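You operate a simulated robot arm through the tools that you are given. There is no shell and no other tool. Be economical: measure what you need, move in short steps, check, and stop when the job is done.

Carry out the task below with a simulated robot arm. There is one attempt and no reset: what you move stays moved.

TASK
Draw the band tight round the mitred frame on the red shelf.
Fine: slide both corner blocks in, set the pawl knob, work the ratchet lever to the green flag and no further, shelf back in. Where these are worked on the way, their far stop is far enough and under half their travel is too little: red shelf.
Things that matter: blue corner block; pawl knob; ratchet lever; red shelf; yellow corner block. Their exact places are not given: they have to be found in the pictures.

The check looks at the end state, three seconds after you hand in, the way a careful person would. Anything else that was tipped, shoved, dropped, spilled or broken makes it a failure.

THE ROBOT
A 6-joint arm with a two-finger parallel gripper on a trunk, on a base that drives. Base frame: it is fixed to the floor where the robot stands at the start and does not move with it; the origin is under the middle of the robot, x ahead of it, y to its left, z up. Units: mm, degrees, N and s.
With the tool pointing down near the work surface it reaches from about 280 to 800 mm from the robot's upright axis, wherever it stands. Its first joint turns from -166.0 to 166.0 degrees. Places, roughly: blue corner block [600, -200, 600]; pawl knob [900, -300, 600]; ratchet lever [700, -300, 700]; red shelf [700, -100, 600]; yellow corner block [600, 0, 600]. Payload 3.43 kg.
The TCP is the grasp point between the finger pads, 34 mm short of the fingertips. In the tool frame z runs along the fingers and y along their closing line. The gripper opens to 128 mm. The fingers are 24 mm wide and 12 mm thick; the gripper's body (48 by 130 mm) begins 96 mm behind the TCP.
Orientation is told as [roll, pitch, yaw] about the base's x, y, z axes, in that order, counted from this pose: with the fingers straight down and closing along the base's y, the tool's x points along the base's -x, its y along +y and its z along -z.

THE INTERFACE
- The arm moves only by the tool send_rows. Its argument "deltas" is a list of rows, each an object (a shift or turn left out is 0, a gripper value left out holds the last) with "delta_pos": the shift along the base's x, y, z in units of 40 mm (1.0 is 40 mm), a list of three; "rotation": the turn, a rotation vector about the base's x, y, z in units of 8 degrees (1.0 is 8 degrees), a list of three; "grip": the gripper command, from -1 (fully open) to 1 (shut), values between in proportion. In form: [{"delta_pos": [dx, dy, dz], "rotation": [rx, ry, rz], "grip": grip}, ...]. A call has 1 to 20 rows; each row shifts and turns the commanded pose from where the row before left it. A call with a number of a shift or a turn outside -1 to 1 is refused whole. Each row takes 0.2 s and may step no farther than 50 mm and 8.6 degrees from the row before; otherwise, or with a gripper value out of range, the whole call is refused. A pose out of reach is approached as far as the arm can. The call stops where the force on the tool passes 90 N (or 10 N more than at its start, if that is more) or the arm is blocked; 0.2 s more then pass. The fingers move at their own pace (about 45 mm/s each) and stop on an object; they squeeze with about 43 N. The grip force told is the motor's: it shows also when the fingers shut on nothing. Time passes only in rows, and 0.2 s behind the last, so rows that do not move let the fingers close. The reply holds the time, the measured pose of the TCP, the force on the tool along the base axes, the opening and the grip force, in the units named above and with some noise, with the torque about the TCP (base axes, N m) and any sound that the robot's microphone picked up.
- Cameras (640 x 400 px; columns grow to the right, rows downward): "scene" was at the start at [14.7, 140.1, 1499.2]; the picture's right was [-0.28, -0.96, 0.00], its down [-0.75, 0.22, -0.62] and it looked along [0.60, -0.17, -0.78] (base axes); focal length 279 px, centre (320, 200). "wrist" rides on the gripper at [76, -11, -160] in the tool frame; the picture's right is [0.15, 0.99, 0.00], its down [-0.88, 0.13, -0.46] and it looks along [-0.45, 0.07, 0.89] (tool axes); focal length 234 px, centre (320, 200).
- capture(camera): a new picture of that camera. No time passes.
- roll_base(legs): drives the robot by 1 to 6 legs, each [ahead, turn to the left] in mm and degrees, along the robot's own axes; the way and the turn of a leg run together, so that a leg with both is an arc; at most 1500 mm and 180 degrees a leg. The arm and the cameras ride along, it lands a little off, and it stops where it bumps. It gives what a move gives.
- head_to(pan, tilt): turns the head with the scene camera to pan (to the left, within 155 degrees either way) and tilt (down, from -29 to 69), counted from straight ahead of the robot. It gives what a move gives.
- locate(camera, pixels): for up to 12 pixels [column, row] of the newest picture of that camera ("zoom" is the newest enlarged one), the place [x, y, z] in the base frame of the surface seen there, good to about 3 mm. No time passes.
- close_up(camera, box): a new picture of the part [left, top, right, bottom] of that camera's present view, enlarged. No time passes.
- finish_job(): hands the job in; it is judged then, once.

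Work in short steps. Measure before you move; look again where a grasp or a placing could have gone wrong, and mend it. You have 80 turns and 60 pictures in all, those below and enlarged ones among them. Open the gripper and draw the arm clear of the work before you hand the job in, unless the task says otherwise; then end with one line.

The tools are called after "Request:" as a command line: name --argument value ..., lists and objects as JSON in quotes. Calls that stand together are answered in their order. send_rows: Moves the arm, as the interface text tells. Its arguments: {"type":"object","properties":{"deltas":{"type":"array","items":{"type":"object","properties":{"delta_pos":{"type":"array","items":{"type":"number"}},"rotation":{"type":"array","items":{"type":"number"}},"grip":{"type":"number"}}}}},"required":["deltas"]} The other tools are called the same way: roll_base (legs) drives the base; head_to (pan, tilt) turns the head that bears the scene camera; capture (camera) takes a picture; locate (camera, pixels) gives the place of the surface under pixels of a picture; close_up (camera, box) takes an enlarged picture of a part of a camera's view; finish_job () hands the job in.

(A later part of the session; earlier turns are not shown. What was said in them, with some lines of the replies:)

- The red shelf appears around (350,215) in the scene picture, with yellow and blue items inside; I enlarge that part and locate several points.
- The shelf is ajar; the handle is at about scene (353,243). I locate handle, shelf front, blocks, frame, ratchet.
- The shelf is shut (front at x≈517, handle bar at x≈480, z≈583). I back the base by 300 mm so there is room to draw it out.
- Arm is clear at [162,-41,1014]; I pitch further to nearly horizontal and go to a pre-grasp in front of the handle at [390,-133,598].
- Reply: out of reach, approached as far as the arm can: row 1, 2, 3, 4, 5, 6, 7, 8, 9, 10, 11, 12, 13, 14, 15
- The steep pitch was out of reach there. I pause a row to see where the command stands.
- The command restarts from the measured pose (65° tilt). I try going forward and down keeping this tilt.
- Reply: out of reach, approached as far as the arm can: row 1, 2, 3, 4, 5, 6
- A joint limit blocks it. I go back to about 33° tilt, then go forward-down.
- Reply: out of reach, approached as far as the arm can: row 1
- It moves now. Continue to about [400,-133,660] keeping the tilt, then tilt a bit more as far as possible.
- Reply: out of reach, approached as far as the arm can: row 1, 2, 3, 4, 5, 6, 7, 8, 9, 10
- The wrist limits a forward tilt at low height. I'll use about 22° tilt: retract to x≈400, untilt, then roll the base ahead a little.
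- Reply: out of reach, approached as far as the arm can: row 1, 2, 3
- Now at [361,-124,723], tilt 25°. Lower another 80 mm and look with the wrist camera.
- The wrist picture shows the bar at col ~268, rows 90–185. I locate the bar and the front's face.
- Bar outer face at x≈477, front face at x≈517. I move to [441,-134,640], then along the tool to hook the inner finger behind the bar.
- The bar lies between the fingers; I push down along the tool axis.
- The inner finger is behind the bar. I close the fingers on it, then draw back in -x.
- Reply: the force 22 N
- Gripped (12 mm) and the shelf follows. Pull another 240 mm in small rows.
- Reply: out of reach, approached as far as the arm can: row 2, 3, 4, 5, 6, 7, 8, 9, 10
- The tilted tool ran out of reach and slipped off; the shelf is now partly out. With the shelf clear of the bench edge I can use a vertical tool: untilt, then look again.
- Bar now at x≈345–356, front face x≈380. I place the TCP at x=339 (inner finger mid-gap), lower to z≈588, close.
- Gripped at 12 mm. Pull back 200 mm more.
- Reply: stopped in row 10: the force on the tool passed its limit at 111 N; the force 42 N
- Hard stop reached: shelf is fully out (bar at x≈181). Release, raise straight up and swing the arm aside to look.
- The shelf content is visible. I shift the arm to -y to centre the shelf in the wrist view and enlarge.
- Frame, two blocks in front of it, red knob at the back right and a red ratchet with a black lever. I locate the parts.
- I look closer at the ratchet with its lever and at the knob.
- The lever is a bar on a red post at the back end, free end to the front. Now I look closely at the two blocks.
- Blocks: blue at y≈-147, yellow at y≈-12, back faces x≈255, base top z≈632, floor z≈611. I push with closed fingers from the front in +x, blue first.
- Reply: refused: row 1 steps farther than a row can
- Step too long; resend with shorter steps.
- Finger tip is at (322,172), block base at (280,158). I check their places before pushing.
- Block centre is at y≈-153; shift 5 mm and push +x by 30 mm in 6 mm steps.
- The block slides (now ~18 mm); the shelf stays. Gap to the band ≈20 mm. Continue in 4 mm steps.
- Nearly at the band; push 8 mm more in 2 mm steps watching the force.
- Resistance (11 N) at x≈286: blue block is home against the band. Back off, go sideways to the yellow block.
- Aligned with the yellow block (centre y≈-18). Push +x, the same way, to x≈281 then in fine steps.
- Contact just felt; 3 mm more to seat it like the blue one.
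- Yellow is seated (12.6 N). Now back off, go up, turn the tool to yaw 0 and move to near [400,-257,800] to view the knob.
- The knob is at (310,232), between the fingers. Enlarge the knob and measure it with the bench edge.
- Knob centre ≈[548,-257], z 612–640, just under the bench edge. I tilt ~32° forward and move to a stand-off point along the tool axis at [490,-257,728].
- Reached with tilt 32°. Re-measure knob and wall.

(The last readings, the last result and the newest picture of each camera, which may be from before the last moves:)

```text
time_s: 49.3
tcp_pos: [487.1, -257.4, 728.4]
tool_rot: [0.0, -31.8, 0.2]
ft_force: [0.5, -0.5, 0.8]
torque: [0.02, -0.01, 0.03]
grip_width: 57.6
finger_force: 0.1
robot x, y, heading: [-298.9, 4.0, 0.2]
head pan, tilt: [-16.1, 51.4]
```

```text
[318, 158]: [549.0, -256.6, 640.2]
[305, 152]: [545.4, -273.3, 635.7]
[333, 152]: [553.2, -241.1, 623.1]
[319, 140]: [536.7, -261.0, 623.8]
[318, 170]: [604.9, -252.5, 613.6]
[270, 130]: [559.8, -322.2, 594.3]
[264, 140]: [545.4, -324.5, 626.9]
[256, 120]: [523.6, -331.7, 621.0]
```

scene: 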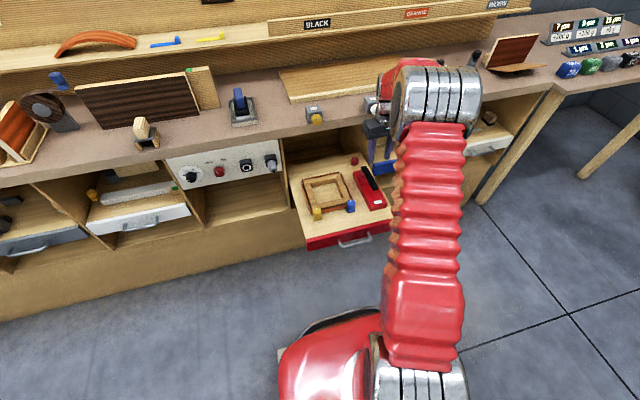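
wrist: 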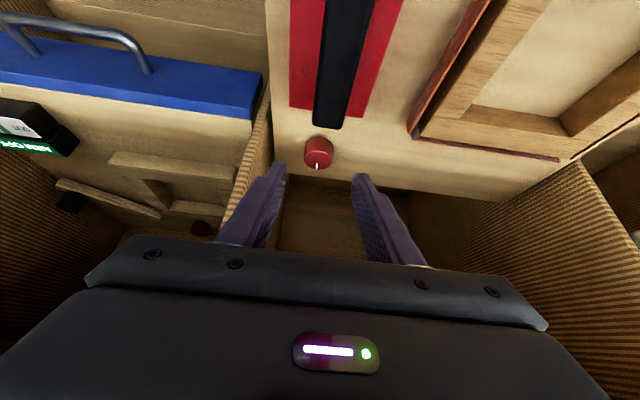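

Advance along the tool axis to [538,-257,652] with fingers straddling the knob, then close.

Request:
send_rows --deltas '[{"delta_pos": [0.32, 0.01, -0.47]}, {"delta_pos": [0.32, 0.01, -0.47]}, {"delta_pos": [0.32, 0, -0.47]}, {"delta_pos": [0.32, 0, -0.47]}, {"grip": 1}, {"grip": 1}, {"grip": 1}]'

Request:
capture --camera "wrist"

```text
time_s: 50.9
tcp_pos: [540.2, -259.3, 654.1]
tool_rot: [-0.3, -31.9, 0.1]
ft_force: [1.9, -20.9, -2.8]
torque: [-0.69, -0.38, -0.23]
grip_width: 35.2
finger_force: 43.2
robot x, y, heading: [-298.9, 2.1, 0.4]
head pan, tilt: [-16.1, 51.4]
```

```text
27 pictures are left
```

wrist: 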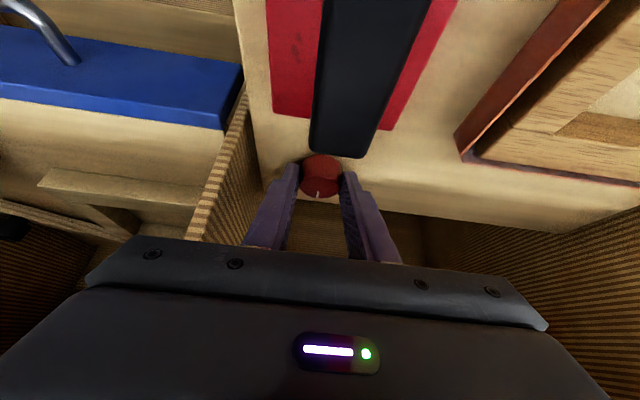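

Gripped (35 mm). I try turning clockwise about the tool axis by 24° and watch the torque.

Request:
send_rows --deltas '[{"rotation": [0.26, 0, -0.42]}, {"rotation": [0.26, 0, -0.42]}, {"rotation": [0.26, 0, -0.42]}, {"rotation": [0.26, 0, -0.42]}, {"rotation": [0.26, 0, -0.42]}, {"rotation": [0.26, 0, -0.42]}]'

Request:
close_up --camera "wrist" --box '[270, 130, 370, 230]'

```text
time_s: 52.3
tcp_pos: [538.1, -259.1, 655.6]
tool_rot: [13.9, -29.2, -27.4]
ft_force: [-10.4, -30.6, 16.2]
torque: [-2.2, -0.46, -0.43]
grip_width: 37.8
finger_force: 44.5
robot x, y, heading: [-299.5, 3.6, 0.2]
head pan, tilt: [-16.1, 51.4]
```

```text
4.00 times, centred on (320, 180) of wrist
```

zoom: 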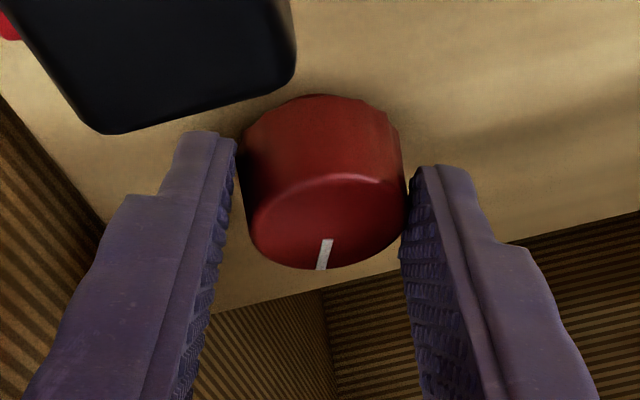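

The pointer appears to move with the fingers. I locate the pointer's ends to know its world direction.

Request:
locate --camera "zoom" --pixels '[[328, 240], [321, 266], [260, 215], [395, 225], [330, 180], [350, 250]]'

```text
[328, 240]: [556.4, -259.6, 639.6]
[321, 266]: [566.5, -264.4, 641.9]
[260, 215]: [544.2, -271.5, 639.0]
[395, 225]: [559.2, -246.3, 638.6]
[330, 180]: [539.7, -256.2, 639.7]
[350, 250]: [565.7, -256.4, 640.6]
```

The pointer has turned ≈26° clockwise with the fingers. Continue another 28°.

Request:
send_rows --deltas '[{"rotation": [0.26, 0, -0.42]}, {"rotation": [0.26, 0, -0.42]}, {"rotation": [0.26, 0, -0.42]}, {"rotation": [0.26, 0, -0.42]}, {"rotation": [0.26, 0, -0.42]}, {"rotation": [0.26, 0, -0.42]}, {"rotation": [0.26, 0, -0.42]}]'

Request:
close_up --camera "wrist" --box '[270, 130, 370, 230]'

Request:
locate --camera "zoom" --pixels '[[328, 240], [321, 266], [260, 215], [395, 225]]'

```text
time_s: 53.9
tcp_pos: [539.1, -265.2, 656.3]
tool_rot: [26.1, -20.0, -56.5]
ft_force: [-0.1, -49.5, 19.4]
torque: [-3.27, 0.19, -0.24]
grip_width: 39.2
finger_force: 45.0
robot x, y, heading: [-302.3, 4.7, 0.3]
head pan, tilt: [-16.1, 51.4]
```

```text
4.00 times, centred on (320, 180) of wrist
```

zoom: 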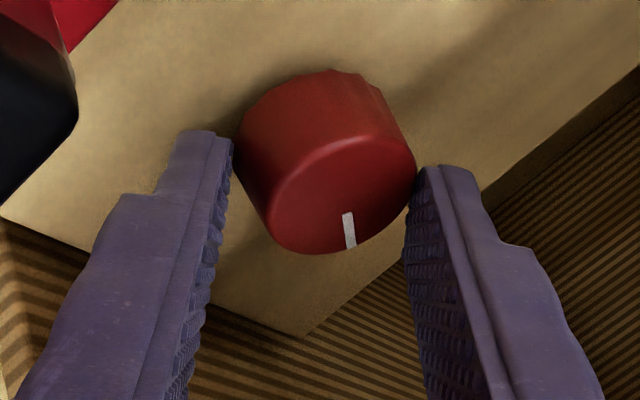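

```text
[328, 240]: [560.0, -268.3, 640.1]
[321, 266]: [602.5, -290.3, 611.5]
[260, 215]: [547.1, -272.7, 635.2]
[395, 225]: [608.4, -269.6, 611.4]
```

Request:
locate --camera "zoom" --pixels '[[345, 215], [351, 244], [310, 200]]'

```text
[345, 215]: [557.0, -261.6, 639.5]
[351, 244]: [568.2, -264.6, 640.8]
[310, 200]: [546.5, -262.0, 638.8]
```

The pointer stayed at ≈-23°: either a stop or slip. I open, turn back to neutral, regrip and try again.

Request:
send_rows --deltas '[{"grip": 0.1}, {"grip": 0.1}, {"grip": 0.1}, {"rotation": [-0.52, 0, 0.84]}, {"rotation": [-0.52, 0, 0.84]}, {"rotation": [-0.52, 0, 0.84]}, {"rotation": [-0.52, 0, 0.84]}, {"rotation": [-0.52, 0, 0.84]}, {"rotation": [-0.52, 0, 0.84]}, {"rotation": [-0.26, 0, 0.42]}]'

Request:
close_up --camera "wrist" --box '[270, 130, 370, 230]'

```text
time_s: 56.1
tcp_pos: [538.5, -256.2, 651.1]
tool_rot: [-0.1, -31.7, 0.3]
ft_force: [0.4, 0.0, -0.3]
torque: [-0.01, -0.02, 0.02]
grip_width: 57.5
finger_force: 0.1
robot x, y, heading: [-302.1, 0.5, 0.7]
head pan, tilt: [-16.1, 51.4]
```

```text
4.00 times, centred on (320, 180) of wrist
```

zoom: 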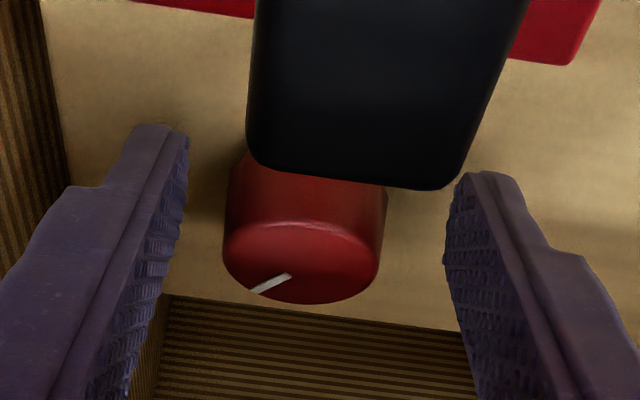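

Request:
locate --camera "zoom" --pixels '[[287, 277], [256, 290], [302, 265], [228, 240], [378, 250], [300, 228], [315, 298]]'

```text
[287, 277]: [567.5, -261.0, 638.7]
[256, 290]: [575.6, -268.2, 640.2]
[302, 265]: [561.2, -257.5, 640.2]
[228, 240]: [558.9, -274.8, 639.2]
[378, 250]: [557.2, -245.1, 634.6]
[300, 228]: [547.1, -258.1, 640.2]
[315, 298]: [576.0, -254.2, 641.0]
```

The knob centre is now at x≈560 (shelf crept in ~11 mm), pointer ≈-40°. I move +10 mm, regrip, pull the shelf back to its stop, then turn again.

Request:
send_rows --deltas '[{"delta_pos": [0.25, -0.03, 0]}, {"grip": 1}, {"grip": 1}, {"grip": 1}, {"delta_pos": [-0.14, 0, 0]}, {"delta_pos": [-0.14, 0, 0]}, {"delta_pos": [0, 0, 0]}]'

Request:
close_up --camera "wrist" --box '[270, 130, 370, 230]'

Request:
locate --camera "zoom" --pixels '[[325, 225], [260, 220], [390, 220]]'

```text
time_s: 57.7
tcp_pos: [537.9, -259.2, 652.1]
tool_rot: [-0.2, -32.1, 0.2]
ft_force: [13.4, -18.3, -9.1]
torque: [-0.51, -0.67, -0.22]
grip_width: 35.1
finger_force: 45.3
robot x, y, heading: [-298.0, 2.6, 0.4]
head pan, tilt: [-16.1, 51.4]
```

```text
4.00 times, centred on (320, 180) of wrist
```

zoom: 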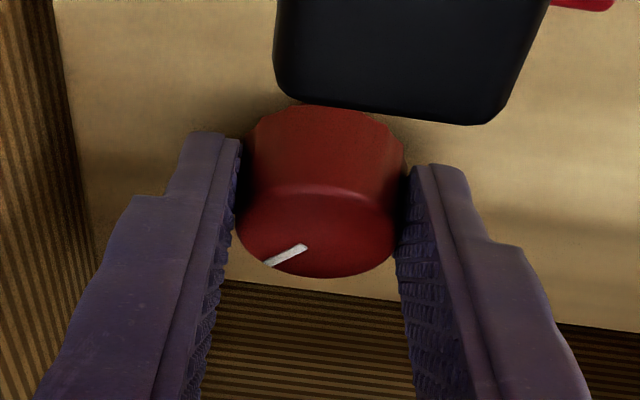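

```text
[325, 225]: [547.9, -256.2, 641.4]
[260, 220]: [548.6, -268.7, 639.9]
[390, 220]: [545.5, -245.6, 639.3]
```

Good grip again at the original place. Turn clockwise another 28°.

Request:
send_rows --deltas '[{"rotation": [0.26, 0, -0.42]}, {"rotation": [0.26, 0, -0.42]}, {"rotation": [0.26, 0, -0.42]}, {"rotation": [0.26, 0, -0.42]}, {"rotation": [0.26, 0, -0.42]}, {"rotation": [0.26, 0, -0.42]}, {"rotation": [0.26, 0, -0.42]}]'

Request:
close_up --camera "wrist" --box '[270, 130, 370, 230]'

```text
time_s: 59.3
tcp_pos: [537.1, -259.2, 654.0]
tool_rot: [15.9, -28.1, -31.7]
ft_force: [-5.4, -30.2, 7.6]
torque: [-2.17, -0.28, -0.35]
grip_width: 38.0
finger_force: 45.0
robot x, y, heading: [-299.0, 3.4, 0.1]
head pan, tilt: [-16.1, 51.4]
```

```text
4.00 times, centred on (320, 180) of wrist
```

zoom: 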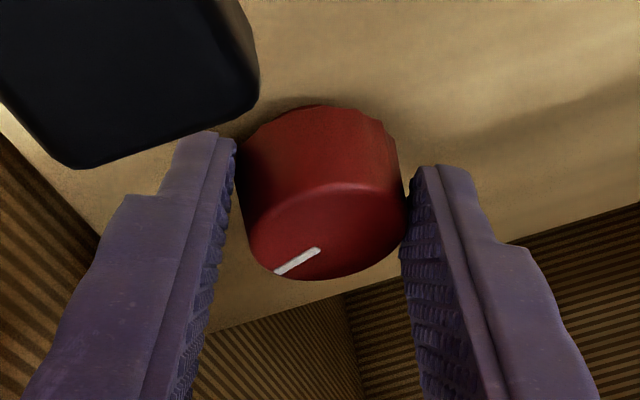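

It turns with the fingers and no stop yet. Regrip cycle: open, back 28°, close, turn 28° again.

Request:
send_rows --deltas '[{"grip": 0.2}, {"grip": 0.2}, {"grip": 0.2}, {"rotation": [-0.455, 0, 0.735]}, {"rotation": [-0.455, 0, 0.735]}, {"rotation": [-0.455, 0, 0.735]}, {"rotation": [-0.455, 0, 0.735]}, {"delta_pos": [0, 0, 0], "grip": 1}, {"grip": 1}, {"grip": 1}, {"rotation": [0.26, 0, -0.42]}, {"rotation": [0.26, 0, -0.42]}, {"rotation": [0.26, 0, -0.42]}, {"rotation": [0.26, 0, -0.42]}, {"rotation": [0.26, 0, -0.42]}, {"rotation": [0.26, 0, -0.42]}, {"rotation": [0.26, 0, -0.42]}]'

Request:
close_up --camera "wrist" --box '[270, 130, 370, 230]'

```text
time_s: 62.9
tcp_pos: [538.1, -260.3, 653.4]
tool_rot: [16.0, -28.1, -31.7]
ft_force: [-0.7, -30.9, 4.0]
torque: [-1.66, 0.68, 0.16]
grip_width: 38.1
finger_force: 45.0
robot x, y, heading: [-298.5, -0.1, 0.5]
head pan, tilt: [-16.1, 51.4]
```

```text
4.00 times, centred on (320, 180) of wrist
```

zoom: 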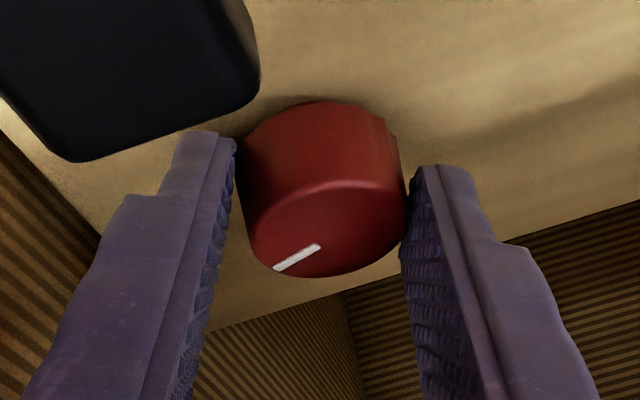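

Request:
locate --camera "zoom" --pixels '[[318, 247], [278, 268], [325, 228], [250, 225], [400, 215], [330, 183]]'

```text
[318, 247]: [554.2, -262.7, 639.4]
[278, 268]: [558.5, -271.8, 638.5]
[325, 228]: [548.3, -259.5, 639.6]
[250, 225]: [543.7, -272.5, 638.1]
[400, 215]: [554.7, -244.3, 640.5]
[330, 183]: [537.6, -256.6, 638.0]
```

Pointer ≈-60° in both cycles: the knob is at a stop. Release, turn back, withdraw along the tool axis and look.

Request:
send_rows --deltas '[{"grip": 0.2}, {"grip": 0.2}, {"grip": 0.2}, {"rotation": [-0.455, 0, 0.735]}, {"rotation": [-0.455, 0, 0.735]}, {"rotation": [-0.455, 0, 0.735]}, {"rotation": [-0.455, 0, 0.735]}, {"delta_pos": [-0.42, 0, 0.68]}, {"delta_pos": [-0.42, 0, 0.68]}, {"delta_pos": [-0.42, 0, 0.68]}, {"delta_pos": [-0.42, 0, 0.68]}]'

Request:
close_up --camera "wrist" --box '[240, 70, 400, 190]'

Request:
locate --camera "zoom" --pixels '[[310, 310], [310, 325], [300, 320], [285, 318], [330, 310]]'

```text
time_s: 65.3
tcp_pos: [472.4, -256.7, 760.7]
tool_rot: [-0.1, -31.7, 0.2]
ft_force: [0.6, 0.1, 0.4]
torque: [0.02, -0.02, 0.01]
grip_width: 51.1
finger_force: 0.2
robot x, y, heading: [-296.6, 3.8, 0.2]
head pan, tilt: [-16.1, 51.4]
```

```text
3.33 times, centred on (320, 130) of wrist
```

zoom: 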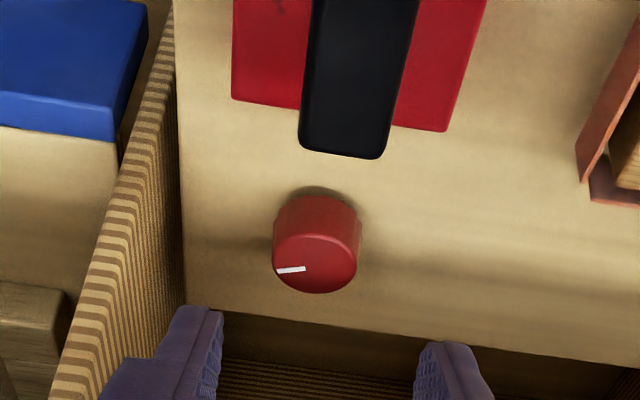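

```text
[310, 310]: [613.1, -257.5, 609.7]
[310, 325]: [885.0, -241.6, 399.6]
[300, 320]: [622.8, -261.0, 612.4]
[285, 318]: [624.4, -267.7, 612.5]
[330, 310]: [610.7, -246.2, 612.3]
```

Request:
locate --camera "zoom" --pixels '[[304, 268], [280, 271], [315, 262], [276, 255], [358, 265], [317, 237], [315, 290]]'

```text
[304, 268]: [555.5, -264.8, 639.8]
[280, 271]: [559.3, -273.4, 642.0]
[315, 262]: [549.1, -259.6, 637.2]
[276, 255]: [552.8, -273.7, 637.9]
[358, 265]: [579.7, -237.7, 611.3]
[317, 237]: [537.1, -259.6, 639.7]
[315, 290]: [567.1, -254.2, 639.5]
```

The knob stands at ≈-65° and stays there. Now to the lever: pull back to above its free end (x≈350), untilt, and open to straddle it.

Request:
send_rows --deltas '[{"delta_pos": [-0.8, 0, 0.4]}, {"delta_pos": [-0.8, 0, 0.4]}, {"delta_pos": [-0.8, 0, 0], "rotation": [0, 1, 0]}, {"delta_pos": [-0.65, 0, 0], "rotation": [0, 1, 0]}, {"rotation": [0, 1, 0]}, {"rotation": [0, 0.95, 0]}, {"delta_pos": [0, 0, -0.5]}, {"delta_pos": [0, 0, 0]}]'

Request:
capture --camera "wrist"

Request:
locate --camera "wrist" --pixels '[[322, 160], [318, 120], [328, 120], [320, 135], [322, 190], [320, 100], [336, 110], [300, 110]]'

```text
time_s: 67.1
tcp_pos: [349.2, -258.9, 772.6]
tool_rot: [-0.1, -0.2, 0.1]
ft_force: [1.4, 0.4, 0.4]
torque: [0.0, 0.0, 0.01]
grip_width: 51.1
finger_force: 0.2
robot x, y, heading: [-301.0, 3.9, 0.6]
head pan, tilt: [-16.1, 51.4]
```

```text
19 pictures are left
```

wrist: 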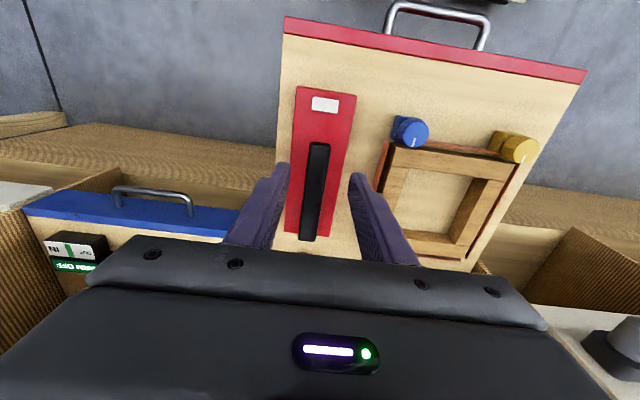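

```text
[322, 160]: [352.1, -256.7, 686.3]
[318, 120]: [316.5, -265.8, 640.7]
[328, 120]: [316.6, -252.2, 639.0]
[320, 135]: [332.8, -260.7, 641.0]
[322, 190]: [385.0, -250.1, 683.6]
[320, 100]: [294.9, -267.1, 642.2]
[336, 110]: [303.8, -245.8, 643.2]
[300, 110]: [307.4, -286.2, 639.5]
```

Lever free end under the fingers (y≈-257, top z≈686). Lower to z≈690 and close on it.

Request:
send_rows --deltas '[{"delta_pos": [0.05, 0.05, -0.7]}, {"delta_pos": [0, 0, -0.7]}, {"delta_pos": [0, 0, -0.65]}, {"grip": 1}, {"grip": 1}, {"grip": 1}, {"grip": 1}]'

```text
time_s: 68.7
tcp_pos: [351.5, -258.7, 690.4]
tool_rot: [-0.2, -0.3, 0.1]
ft_force: [2.7, -38.5, -7.2]
torque: [-0.22, 0.27, 0.47]
grip_width: 23.1
finger_force: 45.1
robot x, y, heading: [-300.2, 0.8, 0.4]
head pan, tilt: [-16.1, 51.4]
```

Held; the sideways stiffness (38 N) says it does not swing sideways. I ease 2 mm in -y and try lifting 8 mm.

Request:
send_rows --deltas '[{"delta_pos": [0, -0.05, 0]}, {"delta_pos": [0, 0, 0.1]}, {"delta_pos": [0, 0, 0.1]}]'

Request:
capture --camera "wrist"

```text
time_s: 69.5
tcp_pos: [350.7, -260.1, 695.6]
tool_rot: [-0.1, -0.1, 0.1]
ft_force: [16.5, -49.0, -61.8]
torque: [-0.1, -0.14, 0.49]
grip_width: 23.9
finger_force: 45.0
robot x, y, heading: [-295.1, 6.2, 0.4]
head pan, tilt: [-16.1, 51.4]
```

```text
18 pictures are left
```

wrist: 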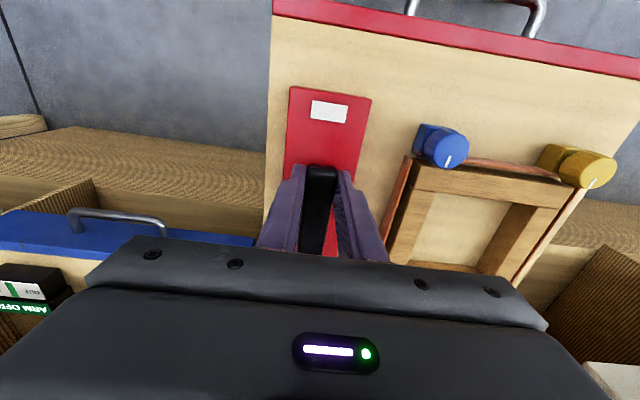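

Lifting meets 62 N and barely moves, so that is not its way. Lower back and test -y by 8 mm.

Request:
send_rows --deltas '[{"delta_pos": [0, 0, -0.12]}, {"delta_pos": [0, -0.1, 0]}, {"delta_pos": [0, -0.1, 0]}]'

```text
time_s: 70.3
tcp_pos: [351.4, -261.3, 694.0]
tool_rot: [0.5, -0.1, 0.2]
ft_force: [-5.7, 30.0, -17.4]
torque: [0.3, -1.12, 0.19]
grip_width: 23.4
finger_force: 44.5
robot x, y, heading: [-298.0, 2.3, 0.3]
head pan, tilt: [-16.1, 51.4]
```

Rigid sideways too. Recentre in y, then test pressing down 8 mm.

Request:
send_rows --deltas '[{"delta_pos": [0, 0.05, 0]}, {"delta_pos": [0, 0.03, -0.1]}, {"delta_pos": [0, 0, -0.1]}]'

```text
time_s: 71.1
tcp_pos: [352.3, -259.4, 689.1]
tool_rot: [-0.1, -0.5, 0.3]
ft_force: [-6.6, 44.8, 16.9]
torque: [0.71, -1.45, 0.18]
grip_width: 23.5
finger_force: 45.2
robot x, y, heading: [-293.7, 6.0, 0.6]
head pan, tilt: [-16.1, 51.4]
```

Take a look at the lever now, comparing its height with before.

Request:
close_up --camera "wrist" --box '[260, 70, 400, 260]'

Request:
locate --camera "wrist" --pixels '[[322, 170], [320, 180], [319, 205], [317, 235], [328, 110], [350, 100]]'

```text
2.11 times, centred on (330, 165) of wrist
```

zoom: 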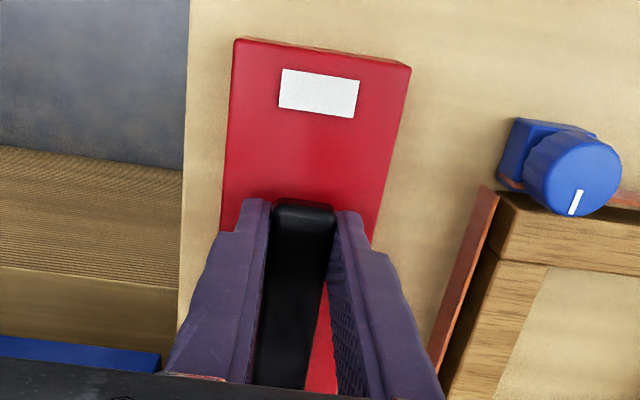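

```text
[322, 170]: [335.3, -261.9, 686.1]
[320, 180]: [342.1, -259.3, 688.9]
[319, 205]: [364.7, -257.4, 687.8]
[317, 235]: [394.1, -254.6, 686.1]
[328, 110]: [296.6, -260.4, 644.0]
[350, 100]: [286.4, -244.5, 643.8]
```

The lever is still level at z≈687. I grip again and lift 14 mm in small steps to see if it follows or the pads slip.

Request:
send_rows --deltas '[{"grip": 0.5}, {"grip": 0.5}, {"delta_pos": [0, 0, -0.05]}, {"grip": 1}, {"grip": 1}, {"grip": 1}, {"delta_pos": [0, 0, 0.07]}, {"delta_pos": [0, 0, 0.07]}, {"delta_pos": [0, 0, 0.07]}, {"delta_pos": [0, 0, 0.07]}, {"delta_pos": [0, 0, 0.07]}]'

Request:
capture --camera "wrist"

Request:
locate --camera "wrist" --pixels '[[322, 172], [320, 180], [319, 205], [317, 235], [328, 110]]'

```text
time_s: 73.5
tcp_pos: [349.4, -259.8, 693.0]
tool_rot: [0.2, 0.2, 0.2]
ft_force: [17.5, 26.0, -61.5]
torque: [-0.33, 0.27, 0.72]
grip_width: 23.4
finger_force: 45.4
robot x, y, heading: [-300.5, 3.0, 0.8]
head pan, tilt: [-16.1, 51.4]
```

```text
16 pictures are left
```

wrist: 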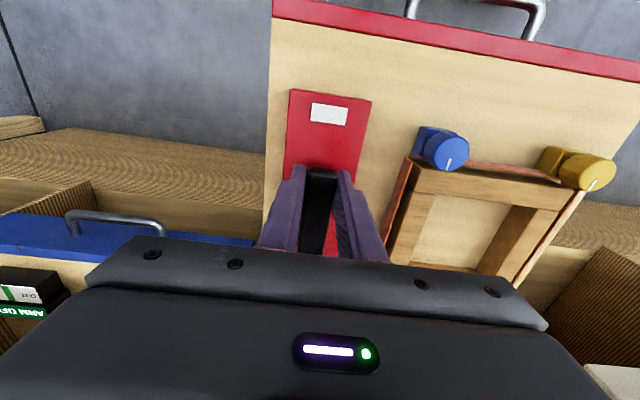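

```text
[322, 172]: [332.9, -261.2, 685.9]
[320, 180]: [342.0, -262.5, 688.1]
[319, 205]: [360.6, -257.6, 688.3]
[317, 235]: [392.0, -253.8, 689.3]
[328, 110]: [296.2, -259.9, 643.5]
```

The pads slip at 61 N; the lever seems locked, perhaps the pawl is not fully set. Return to the knob for another turn: release, rise, tilt, and go to the stand-off.

Request:
send_rows --deltas '[{"grip": 0.2}, {"grip": 0.2}, {"delta_pos": [0, 0, 0.9]}, {"delta_pos": [0, 0, 1]}, {"delta_pos": [0, 0, 0.2], "rotation": [0, -1, 0]}, {"rotation": [0, -1, 0]}, {"rotation": [0, -1, 0]}, {"rotation": [0, -1, 0]}, {"delta_pos": [0.85, 0.02, -0.28]}, {"delta_pos": [0.85, 0.02, -0.28]}, {"delta_pos": [0.85, 0.02, -0.28]}, {"delta_pos": [0.85, 0, -0.28]}, {"rotation": [-0.52, 0, 0.84]}, {"rotation": [-0.52, 0, 0.84]}, {"rotation": [-0.52, 0, 0.84]}]'

```text
time_s: 76.7
tcp_pos: [487.9, -261.0, 737.2]
tool_rot: [-14.2, -29.3, 27.8]
ft_force: [0.2, -0.2, 0.3]
torque: [0.06, 0.0, -0.03]
grip_width: 51.3
finger_force: 0.1
robot x, y, heading: [-300.4, -0.9, 0.5]
head pan, tilt: [-16.1, 51.4]
```

Go down to the knob with the fingers pre-turned 24° CCW, grip, then turn 47° clockwise.

Request:
send_rows --deltas '[{"delta_pos": [0.33, 0.02, -0.53]}, {"delta_pos": [0.33, 0.02, -0.53]}, {"delta_pos": [0.33, 0.02, -0.53]}, {"delta_pos": [0.33, 0, -0.53]}, {"grip": 1}, {"grip": 1}, {"grip": 1}, {"rotation": [0.26, 0, -0.42]}, {"rotation": [0.26, 0, -0.42]}, {"rotation": [0.26, 0, -0.42]}, {"rotation": [0.26, 0, -0.42]}, {"rotation": [0.26, 0, -0.42]}, {"rotation": [0.26, 0, -0.42]}, {"rotation": [0.26, 0, -0.42]}, {"rotation": [0.26, 0, -0.42]}, {"rotation": [0.26, 0, -0.42]}, {"rotation": [0.26, 0, -0.42]}]'

Request:
close_up --camera "wrist" --box '[270, 130, 370, 230]'

```text
time_s: 80.3
tcp_pos: [539.2, -259.9, 653.7]
tool_rot: [9.5, -31.1, -18.5]
ft_force: [1.3, -31.8, 2.8]
torque: [-1.66, 0.35, 0.24]
grip_width: 36.5
finger_force: 44.9
robot x, y, heading: [-297.0, 0.4, 0.3]
head pan, tilt: [-16.1, 51.4]
```

```text
4.00 times, centred on (320, 180) of wrist
```

zoom: 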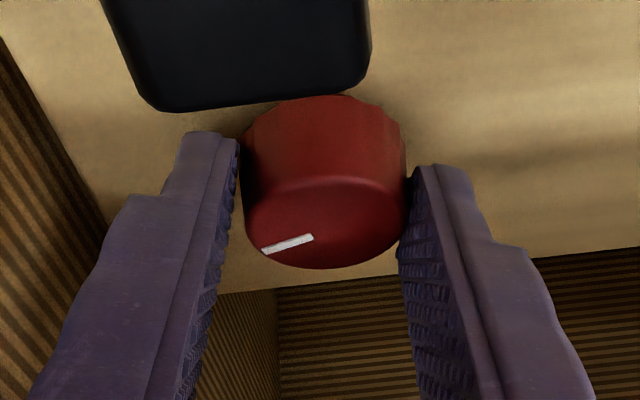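

Request:
locate --camera "zoom" --pixels '[[312, 236], [266, 250], [325, 222], [245, 210], [402, 220], [325, 180], [325, 265]]'

```text
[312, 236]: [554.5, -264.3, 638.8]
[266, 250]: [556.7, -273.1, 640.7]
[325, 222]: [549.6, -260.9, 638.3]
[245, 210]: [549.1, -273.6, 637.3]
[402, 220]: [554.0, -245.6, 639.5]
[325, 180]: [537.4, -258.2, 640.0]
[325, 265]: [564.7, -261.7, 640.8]
```

The knob is really at a stop (≈-65°). Release, retreat, and go above the lever end with closed fingers to test pressing down.

Request:
send_rows --deltas '[{"grip": 0.2}, {"grip": 0.2}, {"rotation": [-0.5, 0, 0.8]}, {"rotation": [-0.5, 0, 0.8]}, {"delta_pos": [-0.42, 0, 0.68]}, {"delta_pos": [-0.42, 0, 0.68]}, {"delta_pos": [-0.42, 0, 0.68]}, {"delta_pos": [-0.8, 0, 0.5]}, {"delta_pos": [-0.8, 0, 0]}, {"delta_pos": [-0.9, 0, 0], "rotation": [0, 1, 0]}, {"delta_pos": [-1, 0, 0], "rotation": [0, 1, 0]}, {"rotation": [0, 1, 0]}, {"rotation": [0, 0.95, 0]}, {"grip": 1}, {"grip": 1}, {"delta_pos": [0, 0, 0]}]'

```text
time_s: 83.7
tcp_pos: [350.1, -257.9, 755.7]
tool_rot: [-0.1, -0.6, -0.5]
ft_force: [0.5, 0.5, -0.2]
torque: [-0.02, -0.02, 0.03]
grip_width: 0.0
finger_force: 16.4
robot x, y, heading: [-299.1, -0.8, 0.2]
head pan, tilt: [-16.1, 51.4]
```

Tips at z≈722; go down to touch the lever (top 687) and press gently by 3 mm steps.

Request:
send_rows --deltas '[{"delta_pos": [0, 0, -0.7]}, {"delta_pos": [0, 0, -0.1]}, {"delta_pos": [0, 0, -0.075]}, {"delta_pos": [0, 0, -0.075]}, {"delta_pos": [0, 0, -0.075]}]'

```text
time_s: 84.9
tcp_pos: [351.5, -257.8, 714.6]
tool_rot: [-0.1, -0.7, -0.6]
ft_force: [-1.8, -0.1, 3.4]
torque: [0.02, 0.03, 0.0]
grip_width: 0.2
finger_force: 33.2
robot x, y, heading: [-297.4, 0.8, 0.6]
head pan, tilt: [-16.1, 51.4]
```

Tips now at ≈680, below the old top of 687, with only 3.4 N. Look whether the lever moved.

Request:
capture --camera "wrist"

Request:
locate --camera "wrist" --pixels '[[310, 172], [311, 165], [322, 110], [313, 180], [322, 172]]'

```text
14 pictures are left
```

wrist: 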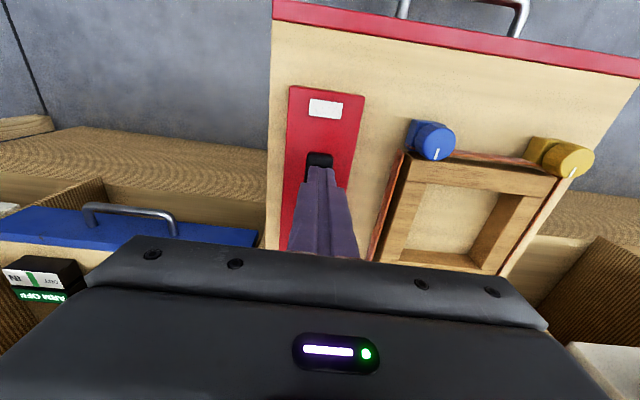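

```text
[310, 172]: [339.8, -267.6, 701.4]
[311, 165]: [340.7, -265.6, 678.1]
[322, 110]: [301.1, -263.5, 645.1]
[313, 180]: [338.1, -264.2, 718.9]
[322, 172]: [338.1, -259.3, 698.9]
```

The lever goes down (front top now ≈678): pressing is right. Flag still white; press 9 mm more and check.

Request:
send_rows --deltas '[{"delta_pos": [0, 0, -0.075]}, {"delta_pos": [0, 0, -0.075]}, {"delta_pos": [0, 0, -0.075]}]'

Request:
close_up --camera "wrist" --box '[260, 70, 400, 220]'

```text
time_s: 85.7
tcp_pos: [349.9, -258.0, 704.9]
tool_rot: [-0.1, -0.7, -0.6]
ft_force: [-4.2, -2.4, 4.5]
torque: [-0.07, 0.07, -0.02]
grip_width: 0.2
finger_force: 32.6
robot x, y, heading: [-297.3, 2.0, 0.1]
head pan, tilt: [-16.1, 51.4]
```

```text
2.67 times, centred on (330, 145) of wrist
```

zoom: 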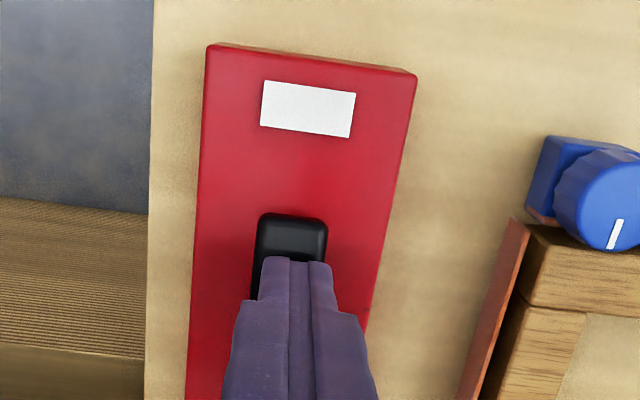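

Still white at tip z≈671. Press 6 mm more.

Request:
send_rows --deltas '[{"delta_pos": [0, 0, -0.05]}, {"delta_pos": [0, 0, -0.05]}, {"delta_pos": [0, 0, -0.05]}]'

Request:
close_up --camera "wrist" --box '[260, 70, 400, 220]'

```text
time_s: 86.5
tcp_pos: [349.7, -257.3, 699.6]
tool_rot: [-0.1, -0.6, -0.6]
ft_force: [-9.2, 0.5, 16.0]
torque: [0.02, 0.09, -0.03]
grip_width: 0.0
finger_force: 32.9
robot x, y, heading: [-300.4, 2.6, 0.5]
head pan, tilt: [-16.1, 51.4]
```

```text
2.67 times, centred on (330, 145) of wrist
```

zoom: 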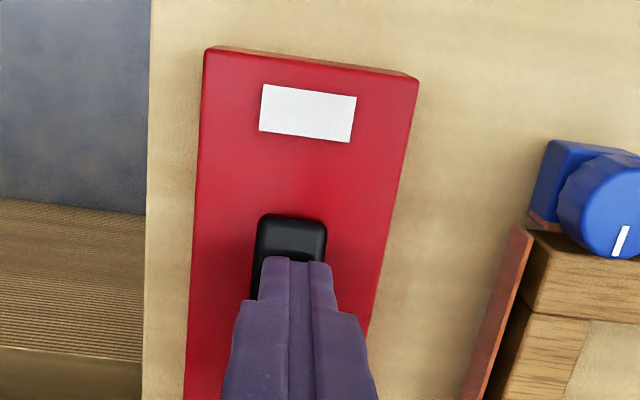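

Force rises to 16 N: bottom of the stroke. Release upward to see if the lever springs back for another stroke.

Request:
send_rows --deltas '[{"delta_pos": [0, 0, 0.3]}, {"delta_pos": [0, 0, 0.5]}, {"delta_pos": [0, 0, 0.2]}]'

Request:
close_up --camera "wrist" --box '[260, 60, 400, 210]'

Request:
locate --camera "zoom" --pixels '[[300, 235], [300, 245], [310, 130], [330, 232]]'

```text
time_s: 87.3
tcp_pos: [348.1, -257.0, 739.1]
tool_rot: [0.0, -0.6, -0.5]
ft_force: [-0.2, -0.2, -0.2]
torque: [0.03, 0.01, -0.01]
grip_width: 0.1
finger_force: 32.9
robot x, y, heading: [-303.8, 3.2, 0.4]
head pan, tilt: [-16.1, 51.4]
```

```text
2.67 times, centred on (330, 135) of wrist
```

zoom: 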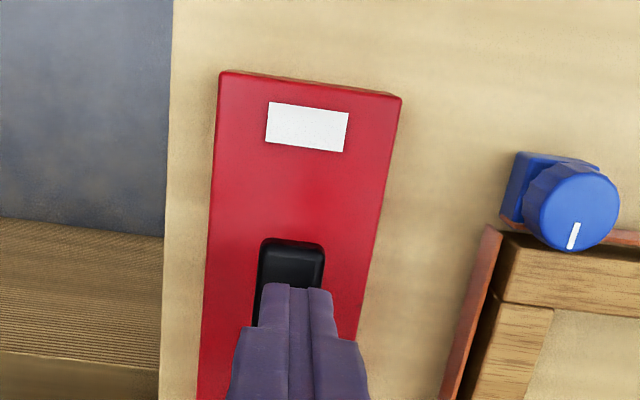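

```text
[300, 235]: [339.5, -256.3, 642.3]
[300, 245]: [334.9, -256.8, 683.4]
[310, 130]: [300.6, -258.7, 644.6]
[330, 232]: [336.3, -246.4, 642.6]
```

The lever springs back to its rest (≈685). Second stroke: press down to TCP ≈697, then up, and check the flag.

Request:
send_rows --deltas '[{"delta_pos": [0, 0, -0.4]}, {"delta_pos": [0, 0, -0.2]}, {"delta_pos": [0, 0, -0.15]}, {"delta_pos": [0, 0, -0.15]}, {"delta_pos": [0, 0, -0.1]}, {"delta_pos": [0, 0, -0.06]}, {"delta_pos": [0, 0, 0]}]'

Request:
send_rows --deltas '[{"delta_pos": [0, 0, 0.4]}, {"delta_pos": [0, 0, 0.6]}, {"delta_pos": [0, 0, 0.05]}]'

Request:
capture --camera "wrist"

```text
time_s: 88.9
tcp_pos: [349.8, -257.8, 699.2]
tool_rot: [-0.3, -0.9, -0.5]
ft_force: [-10.9, 0.2, 32.5]
torque: [0.06, -0.04, -0.09]
grip_width: 0.5
finger_force: 32.9
robot x, y, heading: [-299.4, 6.7, 0.5]
head pan, tilt: [-16.1, 51.4]
```

```text
time_s: 89.7
tcp_pos: [349.3, -256.3, 738.2]
tool_rot: [-0.1, -0.7, -0.5]
ft_force: [0.2, -0.1, -0.2]
torque: [0.04, -0.04, -0.02]
grip_width: 0.0
finger_force: 33.4
robot x, y, heading: [-299.3, 1.9, 0.4]
head pan, tilt: [-16.1, 51.4]
```

```text
10 pictures are left
```

wrist: 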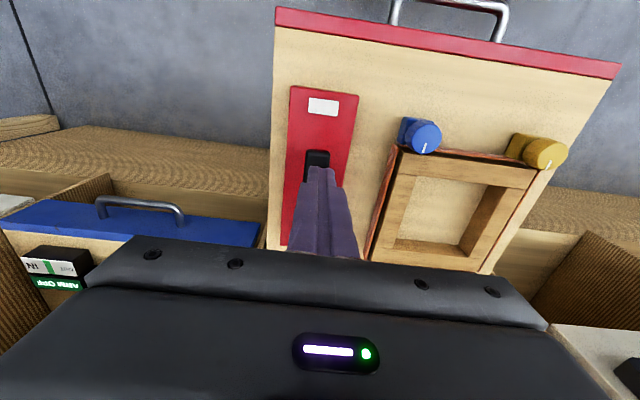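

Stop felt at 32 N; flag still white. Third stroke and check.

Request:
send_rows --deltas '[{"delta_pos": [0, 0, -0.4]}, {"delta_pos": [0, 0, -0.2]}, {"delta_pos": [0, 0, -0.15]}, {"delta_pos": [0, 0, -0.15]}, {"delta_pos": [0, 0, -0.1]}, {"delta_pos": [0, 0, -0.04]}, {"delta_pos": [0, 0, 0]}, {"delta_pos": [0, 0, 0.4]}, {"delta_pos": [0, 0, 0.6]}, {"delta_pos": [0, 0, 0.04]}]'

Request:
close_up --camera "wrist" --box '[260, 60, 580, 260]'

```text
time_s: 91.9
tcp_pos: [348.3, -254.8, 736.5]
tool_rot: [-0.1, -0.6, -0.5]
ft_force: [-0.8, 0.3, -0.6]
torque: [0.0, 0.03, -0.03]
grip_width: 0.0
finger_force: 32.7
robot x, y, heading: [-298.1, 3.1, 0.2]
head pan, tilt: [-16.1, 51.4]
```

```text
2.00 times, centred on (420, 160) of wrist
```

zoom: 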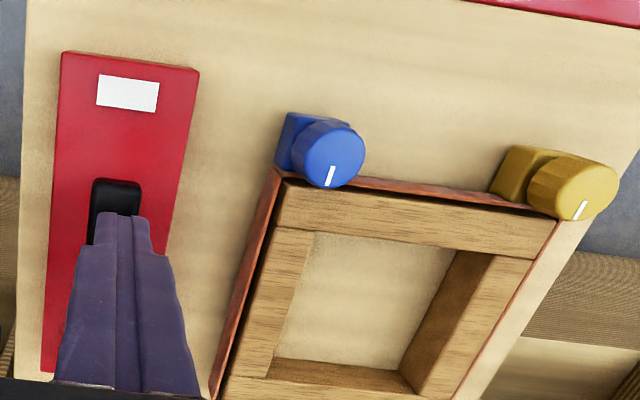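

Flag white still. I measure the band's front strip against earlier (x≈324) to see if strokes tighten it.

Request:
locate --camera "zoom" --pixels '[[430, 186], [430, 193], [420, 205], [262, 230], [285, 235], [345, 155], [590, 180], [480, 187]]'

```text
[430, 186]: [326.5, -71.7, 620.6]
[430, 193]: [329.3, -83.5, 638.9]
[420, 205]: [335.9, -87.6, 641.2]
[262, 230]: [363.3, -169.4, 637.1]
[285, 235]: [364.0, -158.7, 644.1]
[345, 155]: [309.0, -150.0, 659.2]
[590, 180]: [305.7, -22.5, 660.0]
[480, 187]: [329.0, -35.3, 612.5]
```

The band seems to have drawn in a bit (side strip about -178 → -170). Fourth stroke and check.

Request:
send_rows --deltas '[{"delta_pos": [0, -0.05, -0.4]}, {"delta_pos": [0, 0, -0.2]}, {"delta_pos": [0, 0, -0.15]}, {"delta_pos": [0, 0, -0.15]}, {"delta_pos": [0, 0, -0.1]}, {"delta_pos": [0, 0, -0.02]}, {"delta_pos": [0, 0, 0]}, {"delta_pos": [0, 0, 0.4]}, {"delta_pos": [0, 0, 0.6]}, {"delta_pos": [0, 0, 0.02]}]'

Request:
close_up --camera "wrist" --box '[260, 60, 580, 260]'

Request:
locate --camera "zoom" --pixels '[[430, 186], [430, 193], [420, 205], [258, 240], [262, 230], [268, 230], [275, 230], [285, 235]]'

```text
time_s: 94.1
tcp_pos: [349.7, -258.9, 738.2]
tool_rot: [-0.1, -0.6, -0.5]
ft_force: [-0.2, -0.1, -0.5]
torque: [-0.02, -0.01, 0.0]
grip_width: 0.0
finger_force: 32.7
robot x, y, heading: [-298.9, 2.2, 0.2]
head pan, tilt: [-16.1, 51.4]
```

```text
2.00 times, centred on (420, 160) of wrist
```

zoom: 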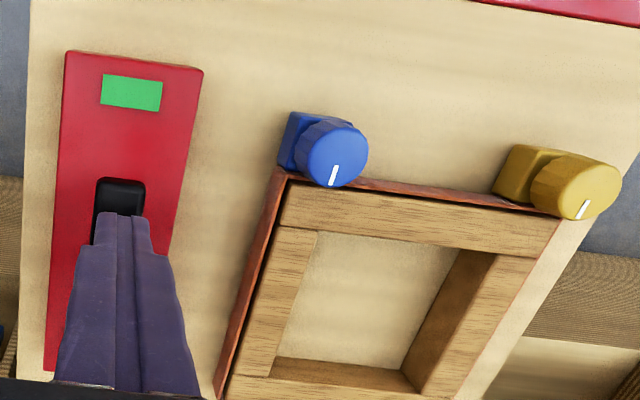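

```text
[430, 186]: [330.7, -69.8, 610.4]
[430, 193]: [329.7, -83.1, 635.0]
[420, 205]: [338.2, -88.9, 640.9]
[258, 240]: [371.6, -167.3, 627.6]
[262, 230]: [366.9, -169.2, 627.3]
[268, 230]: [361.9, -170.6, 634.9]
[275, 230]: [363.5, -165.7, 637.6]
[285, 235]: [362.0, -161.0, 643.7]
```

The flag is green after the fourth stroke – no more strokes. Now rise and go round to the front of the shelf handle.

Request:
send_rows --deltas '[{"delta_pos": [0, 0, 1]}, {"delta_pos": [-0.9, 0.5, 0]}, {"delta_pos": [-0.9, 0.5, 0]}, {"delta_pos": [-0.9, 0.5, 0]}, {"delta_pos": [-0.9, 0.5, 0]}, {"delta_pos": [-0.9, 0.5, 0]}, {"delta_pos": [-0.9, 0.5, 0]}, {"delta_pos": [0, 0.05, -0.9]}, {"delta_pos": [0, 0, -0.9]}, {"delta_pos": [0, 0, -0.9]}, {"delta_pos": [0, 0, -0.9]}, {"delta_pos": [0, 0, -0.7]}, {"delta_pos": [0, 0, 0]}]'

Request:
capture --camera "wrist"

```text
time_s: 96.9
tcp_pos: [133.1, -138.0, 605.9]
tool_rot: [0.0, -0.8, -0.6]
ft_force: [0.1, -0.3, 0.8]
torque: [-0.02, -0.01, 0.01]
grip_width: 0.1
finger_force: 32.8
robot x, y, heading: [-297.1, -0.1, 0.5]
head pan, tilt: [-16.1, 51.4]
```

```text
7 pictures are left
```

wrist: 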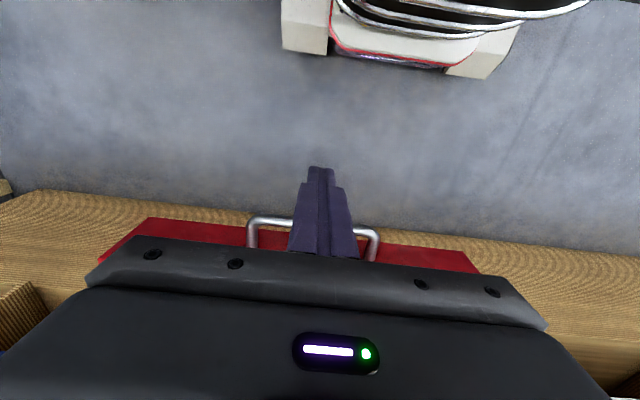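

Fingers are in front of the bar's middle. Push the shelf in +x steadily to TCP x≈385.

Request:
send_rows --deltas '[{"delta_pos": [0.3, 0, -0.15]}, {"delta_pos": [0.3, 0, 0]}, {"delta_pos": [0.3, 0, 0]}, {"delta_pos": [0.35, 0, 0]}, {"delta_pos": [0.35, 0, 0]}, {"delta_pos": [0.35, 0, 0]}, {"delta_pos": [0.35, 0, 0]}, {"delta_pos": [0.35, 0, 0]}, {"delta_pos": [0.35, 0, 0]}, {"delta_pos": [0.35, 0, 0]}, {"delta_pos": [0.35, 0, 0]}, {"delta_pos": [0.35, 0, 0]}, {"delta_pos": [0.35, 0, 0]}, {"delta_pos": [0.35, 0, 0]}, {"delta_pos": [0.35, 0, 0]}, {"delta_pos": [0.35, 0, 0]}, {"delta_pos": [0.35, 0, 0]}, {"delta_pos": [0.35, 0, 0]}, {"delta_pos": [0.3, 0, 0]}]'

```text
time_s: 100.9
tcp_pos: [392.4, -137.3, 600.2]
tool_rot: [-0.1, -0.7, -0.5]
ft_force: [-2.0, -0.1, 0.7]
torque: [-0.05, 0.06, 0.02]
grip_width: 0.0
finger_force: 32.5
robot x, y, heading: [-295.1, 3.4, 0.3]
head pan, tilt: [-16.1, 51.4]
```

Shelf follows with 2 N. Tilt 24° forward (clear of the bench edge) and push the rest, ending in small steps.

Request:
send_rows --deltas '[{"rotation": [0, -1, 0]}, {"rotation": [0, -1, 0]}, {"rotation": [0, -0.8, 0]}, {"delta_pos": [0.3, 0, 0]}, {"delta_pos": [0.3, 0, 0]}, {"delta_pos": [0.3, 0, 0]}, {"delta_pos": [0.3, 0, 0]}, {"delta_pos": [0.1, 0, 0]}, {"delta_pos": [0.1, 0, 0]}, {"delta_pos": [0.1, 0, 0]}, {"delta_pos": [0.1, 0, 0]}]'

```text
time_s: 103.3
tcp_pos: [452.8, -138.3, 598.3]
tool_rot: [0.1, -22.7, -0.5]
ft_force: [-22.2, -2.8, -0.6]
torque: [-0.08, 0.53, -0.02]
grip_width: 0.0
finger_force: 33.1
robot x, y, heading: [-296.5, 5.1, 0.4]
head pan, tilt: [-16.1, 51.4]
```

22 N: the shelf is against its inner stop. Draw back and up clear, then verify.

Request:
send_rows --deltas '[{"delta_pos": [-0.8, 0, 0]}, {"delta_pos": [-0.4, 0, 0.5], "rotation": [0, 1, 0]}, {"delta_pos": [-0.4, 0, 0.5], "rotation": [0, 1, 0]}, {"delta_pos": [-0.6, 0.4, 0.6], "rotation": [0, 0.8, 0]}, {"delta_pos": [-0.6, 0.4, 0.8]}, {"delta_pos": [-0.6, 0.4, 0.8]}, {"delta_pos": [-0.5, 0.4, 0.8]}, {"delta_pos": [0, 0, 1]}, {"delta_pos": [0, 0, 1]}, {"delta_pos": [0, 0, 1]}, {"grip": -1}, {"grip": -1}]'

Request:
close_up --camera "scene" --box '[270, 110, 430, 230]'

```text
time_s: 105.9
tcp_pos: [298.5, -73.6, 881.8]
tool_rot: [-0.1, -0.7, -0.6]
ft_force: [-0.5, -0.2, -0.5]
torque: [0.0, 0.03, 0.01]
grip_width: 50.4
finger_force: 0.1
robot x, y, heading: [-298.6, 2.5, 0.4]
head pan, tilt: [-16.1, 51.4]
```

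```text
3.33 times, centred on (350, 170) of scene
5 turns are left
```

zoom: 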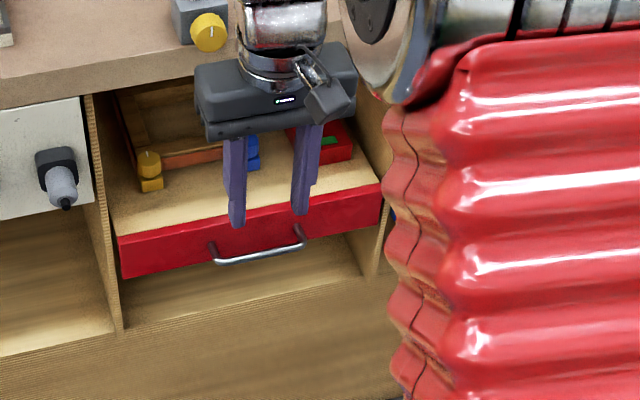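

Shelf looks shut and the flag green at (333,140). I verify the front's position.

Request:
locate --camera "zoom" --pixels '[[170, 255], [350, 215], [235, 261], [290, 246], [150, 158], [332, 141]]'

```text
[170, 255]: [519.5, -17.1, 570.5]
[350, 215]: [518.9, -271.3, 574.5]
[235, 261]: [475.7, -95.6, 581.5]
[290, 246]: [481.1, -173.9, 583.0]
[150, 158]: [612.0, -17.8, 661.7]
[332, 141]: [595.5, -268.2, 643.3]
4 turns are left
```

The shelf front is back at x≈518, as at the start. Both blocks are in, the flag is green and the arm is clear, so I hand in.

Request:
finish_job

```text
The job is handed in.
```

I handed the job in. Both corner blocks are slid in against the band, the pawl knob is at its clockwise stop, and the shelf is back at its starting position. The flag turned green on the fourth lever stroke, where I stopped. Nothing on the knob marks its set position, so I took that stop (about 65° round) as set.
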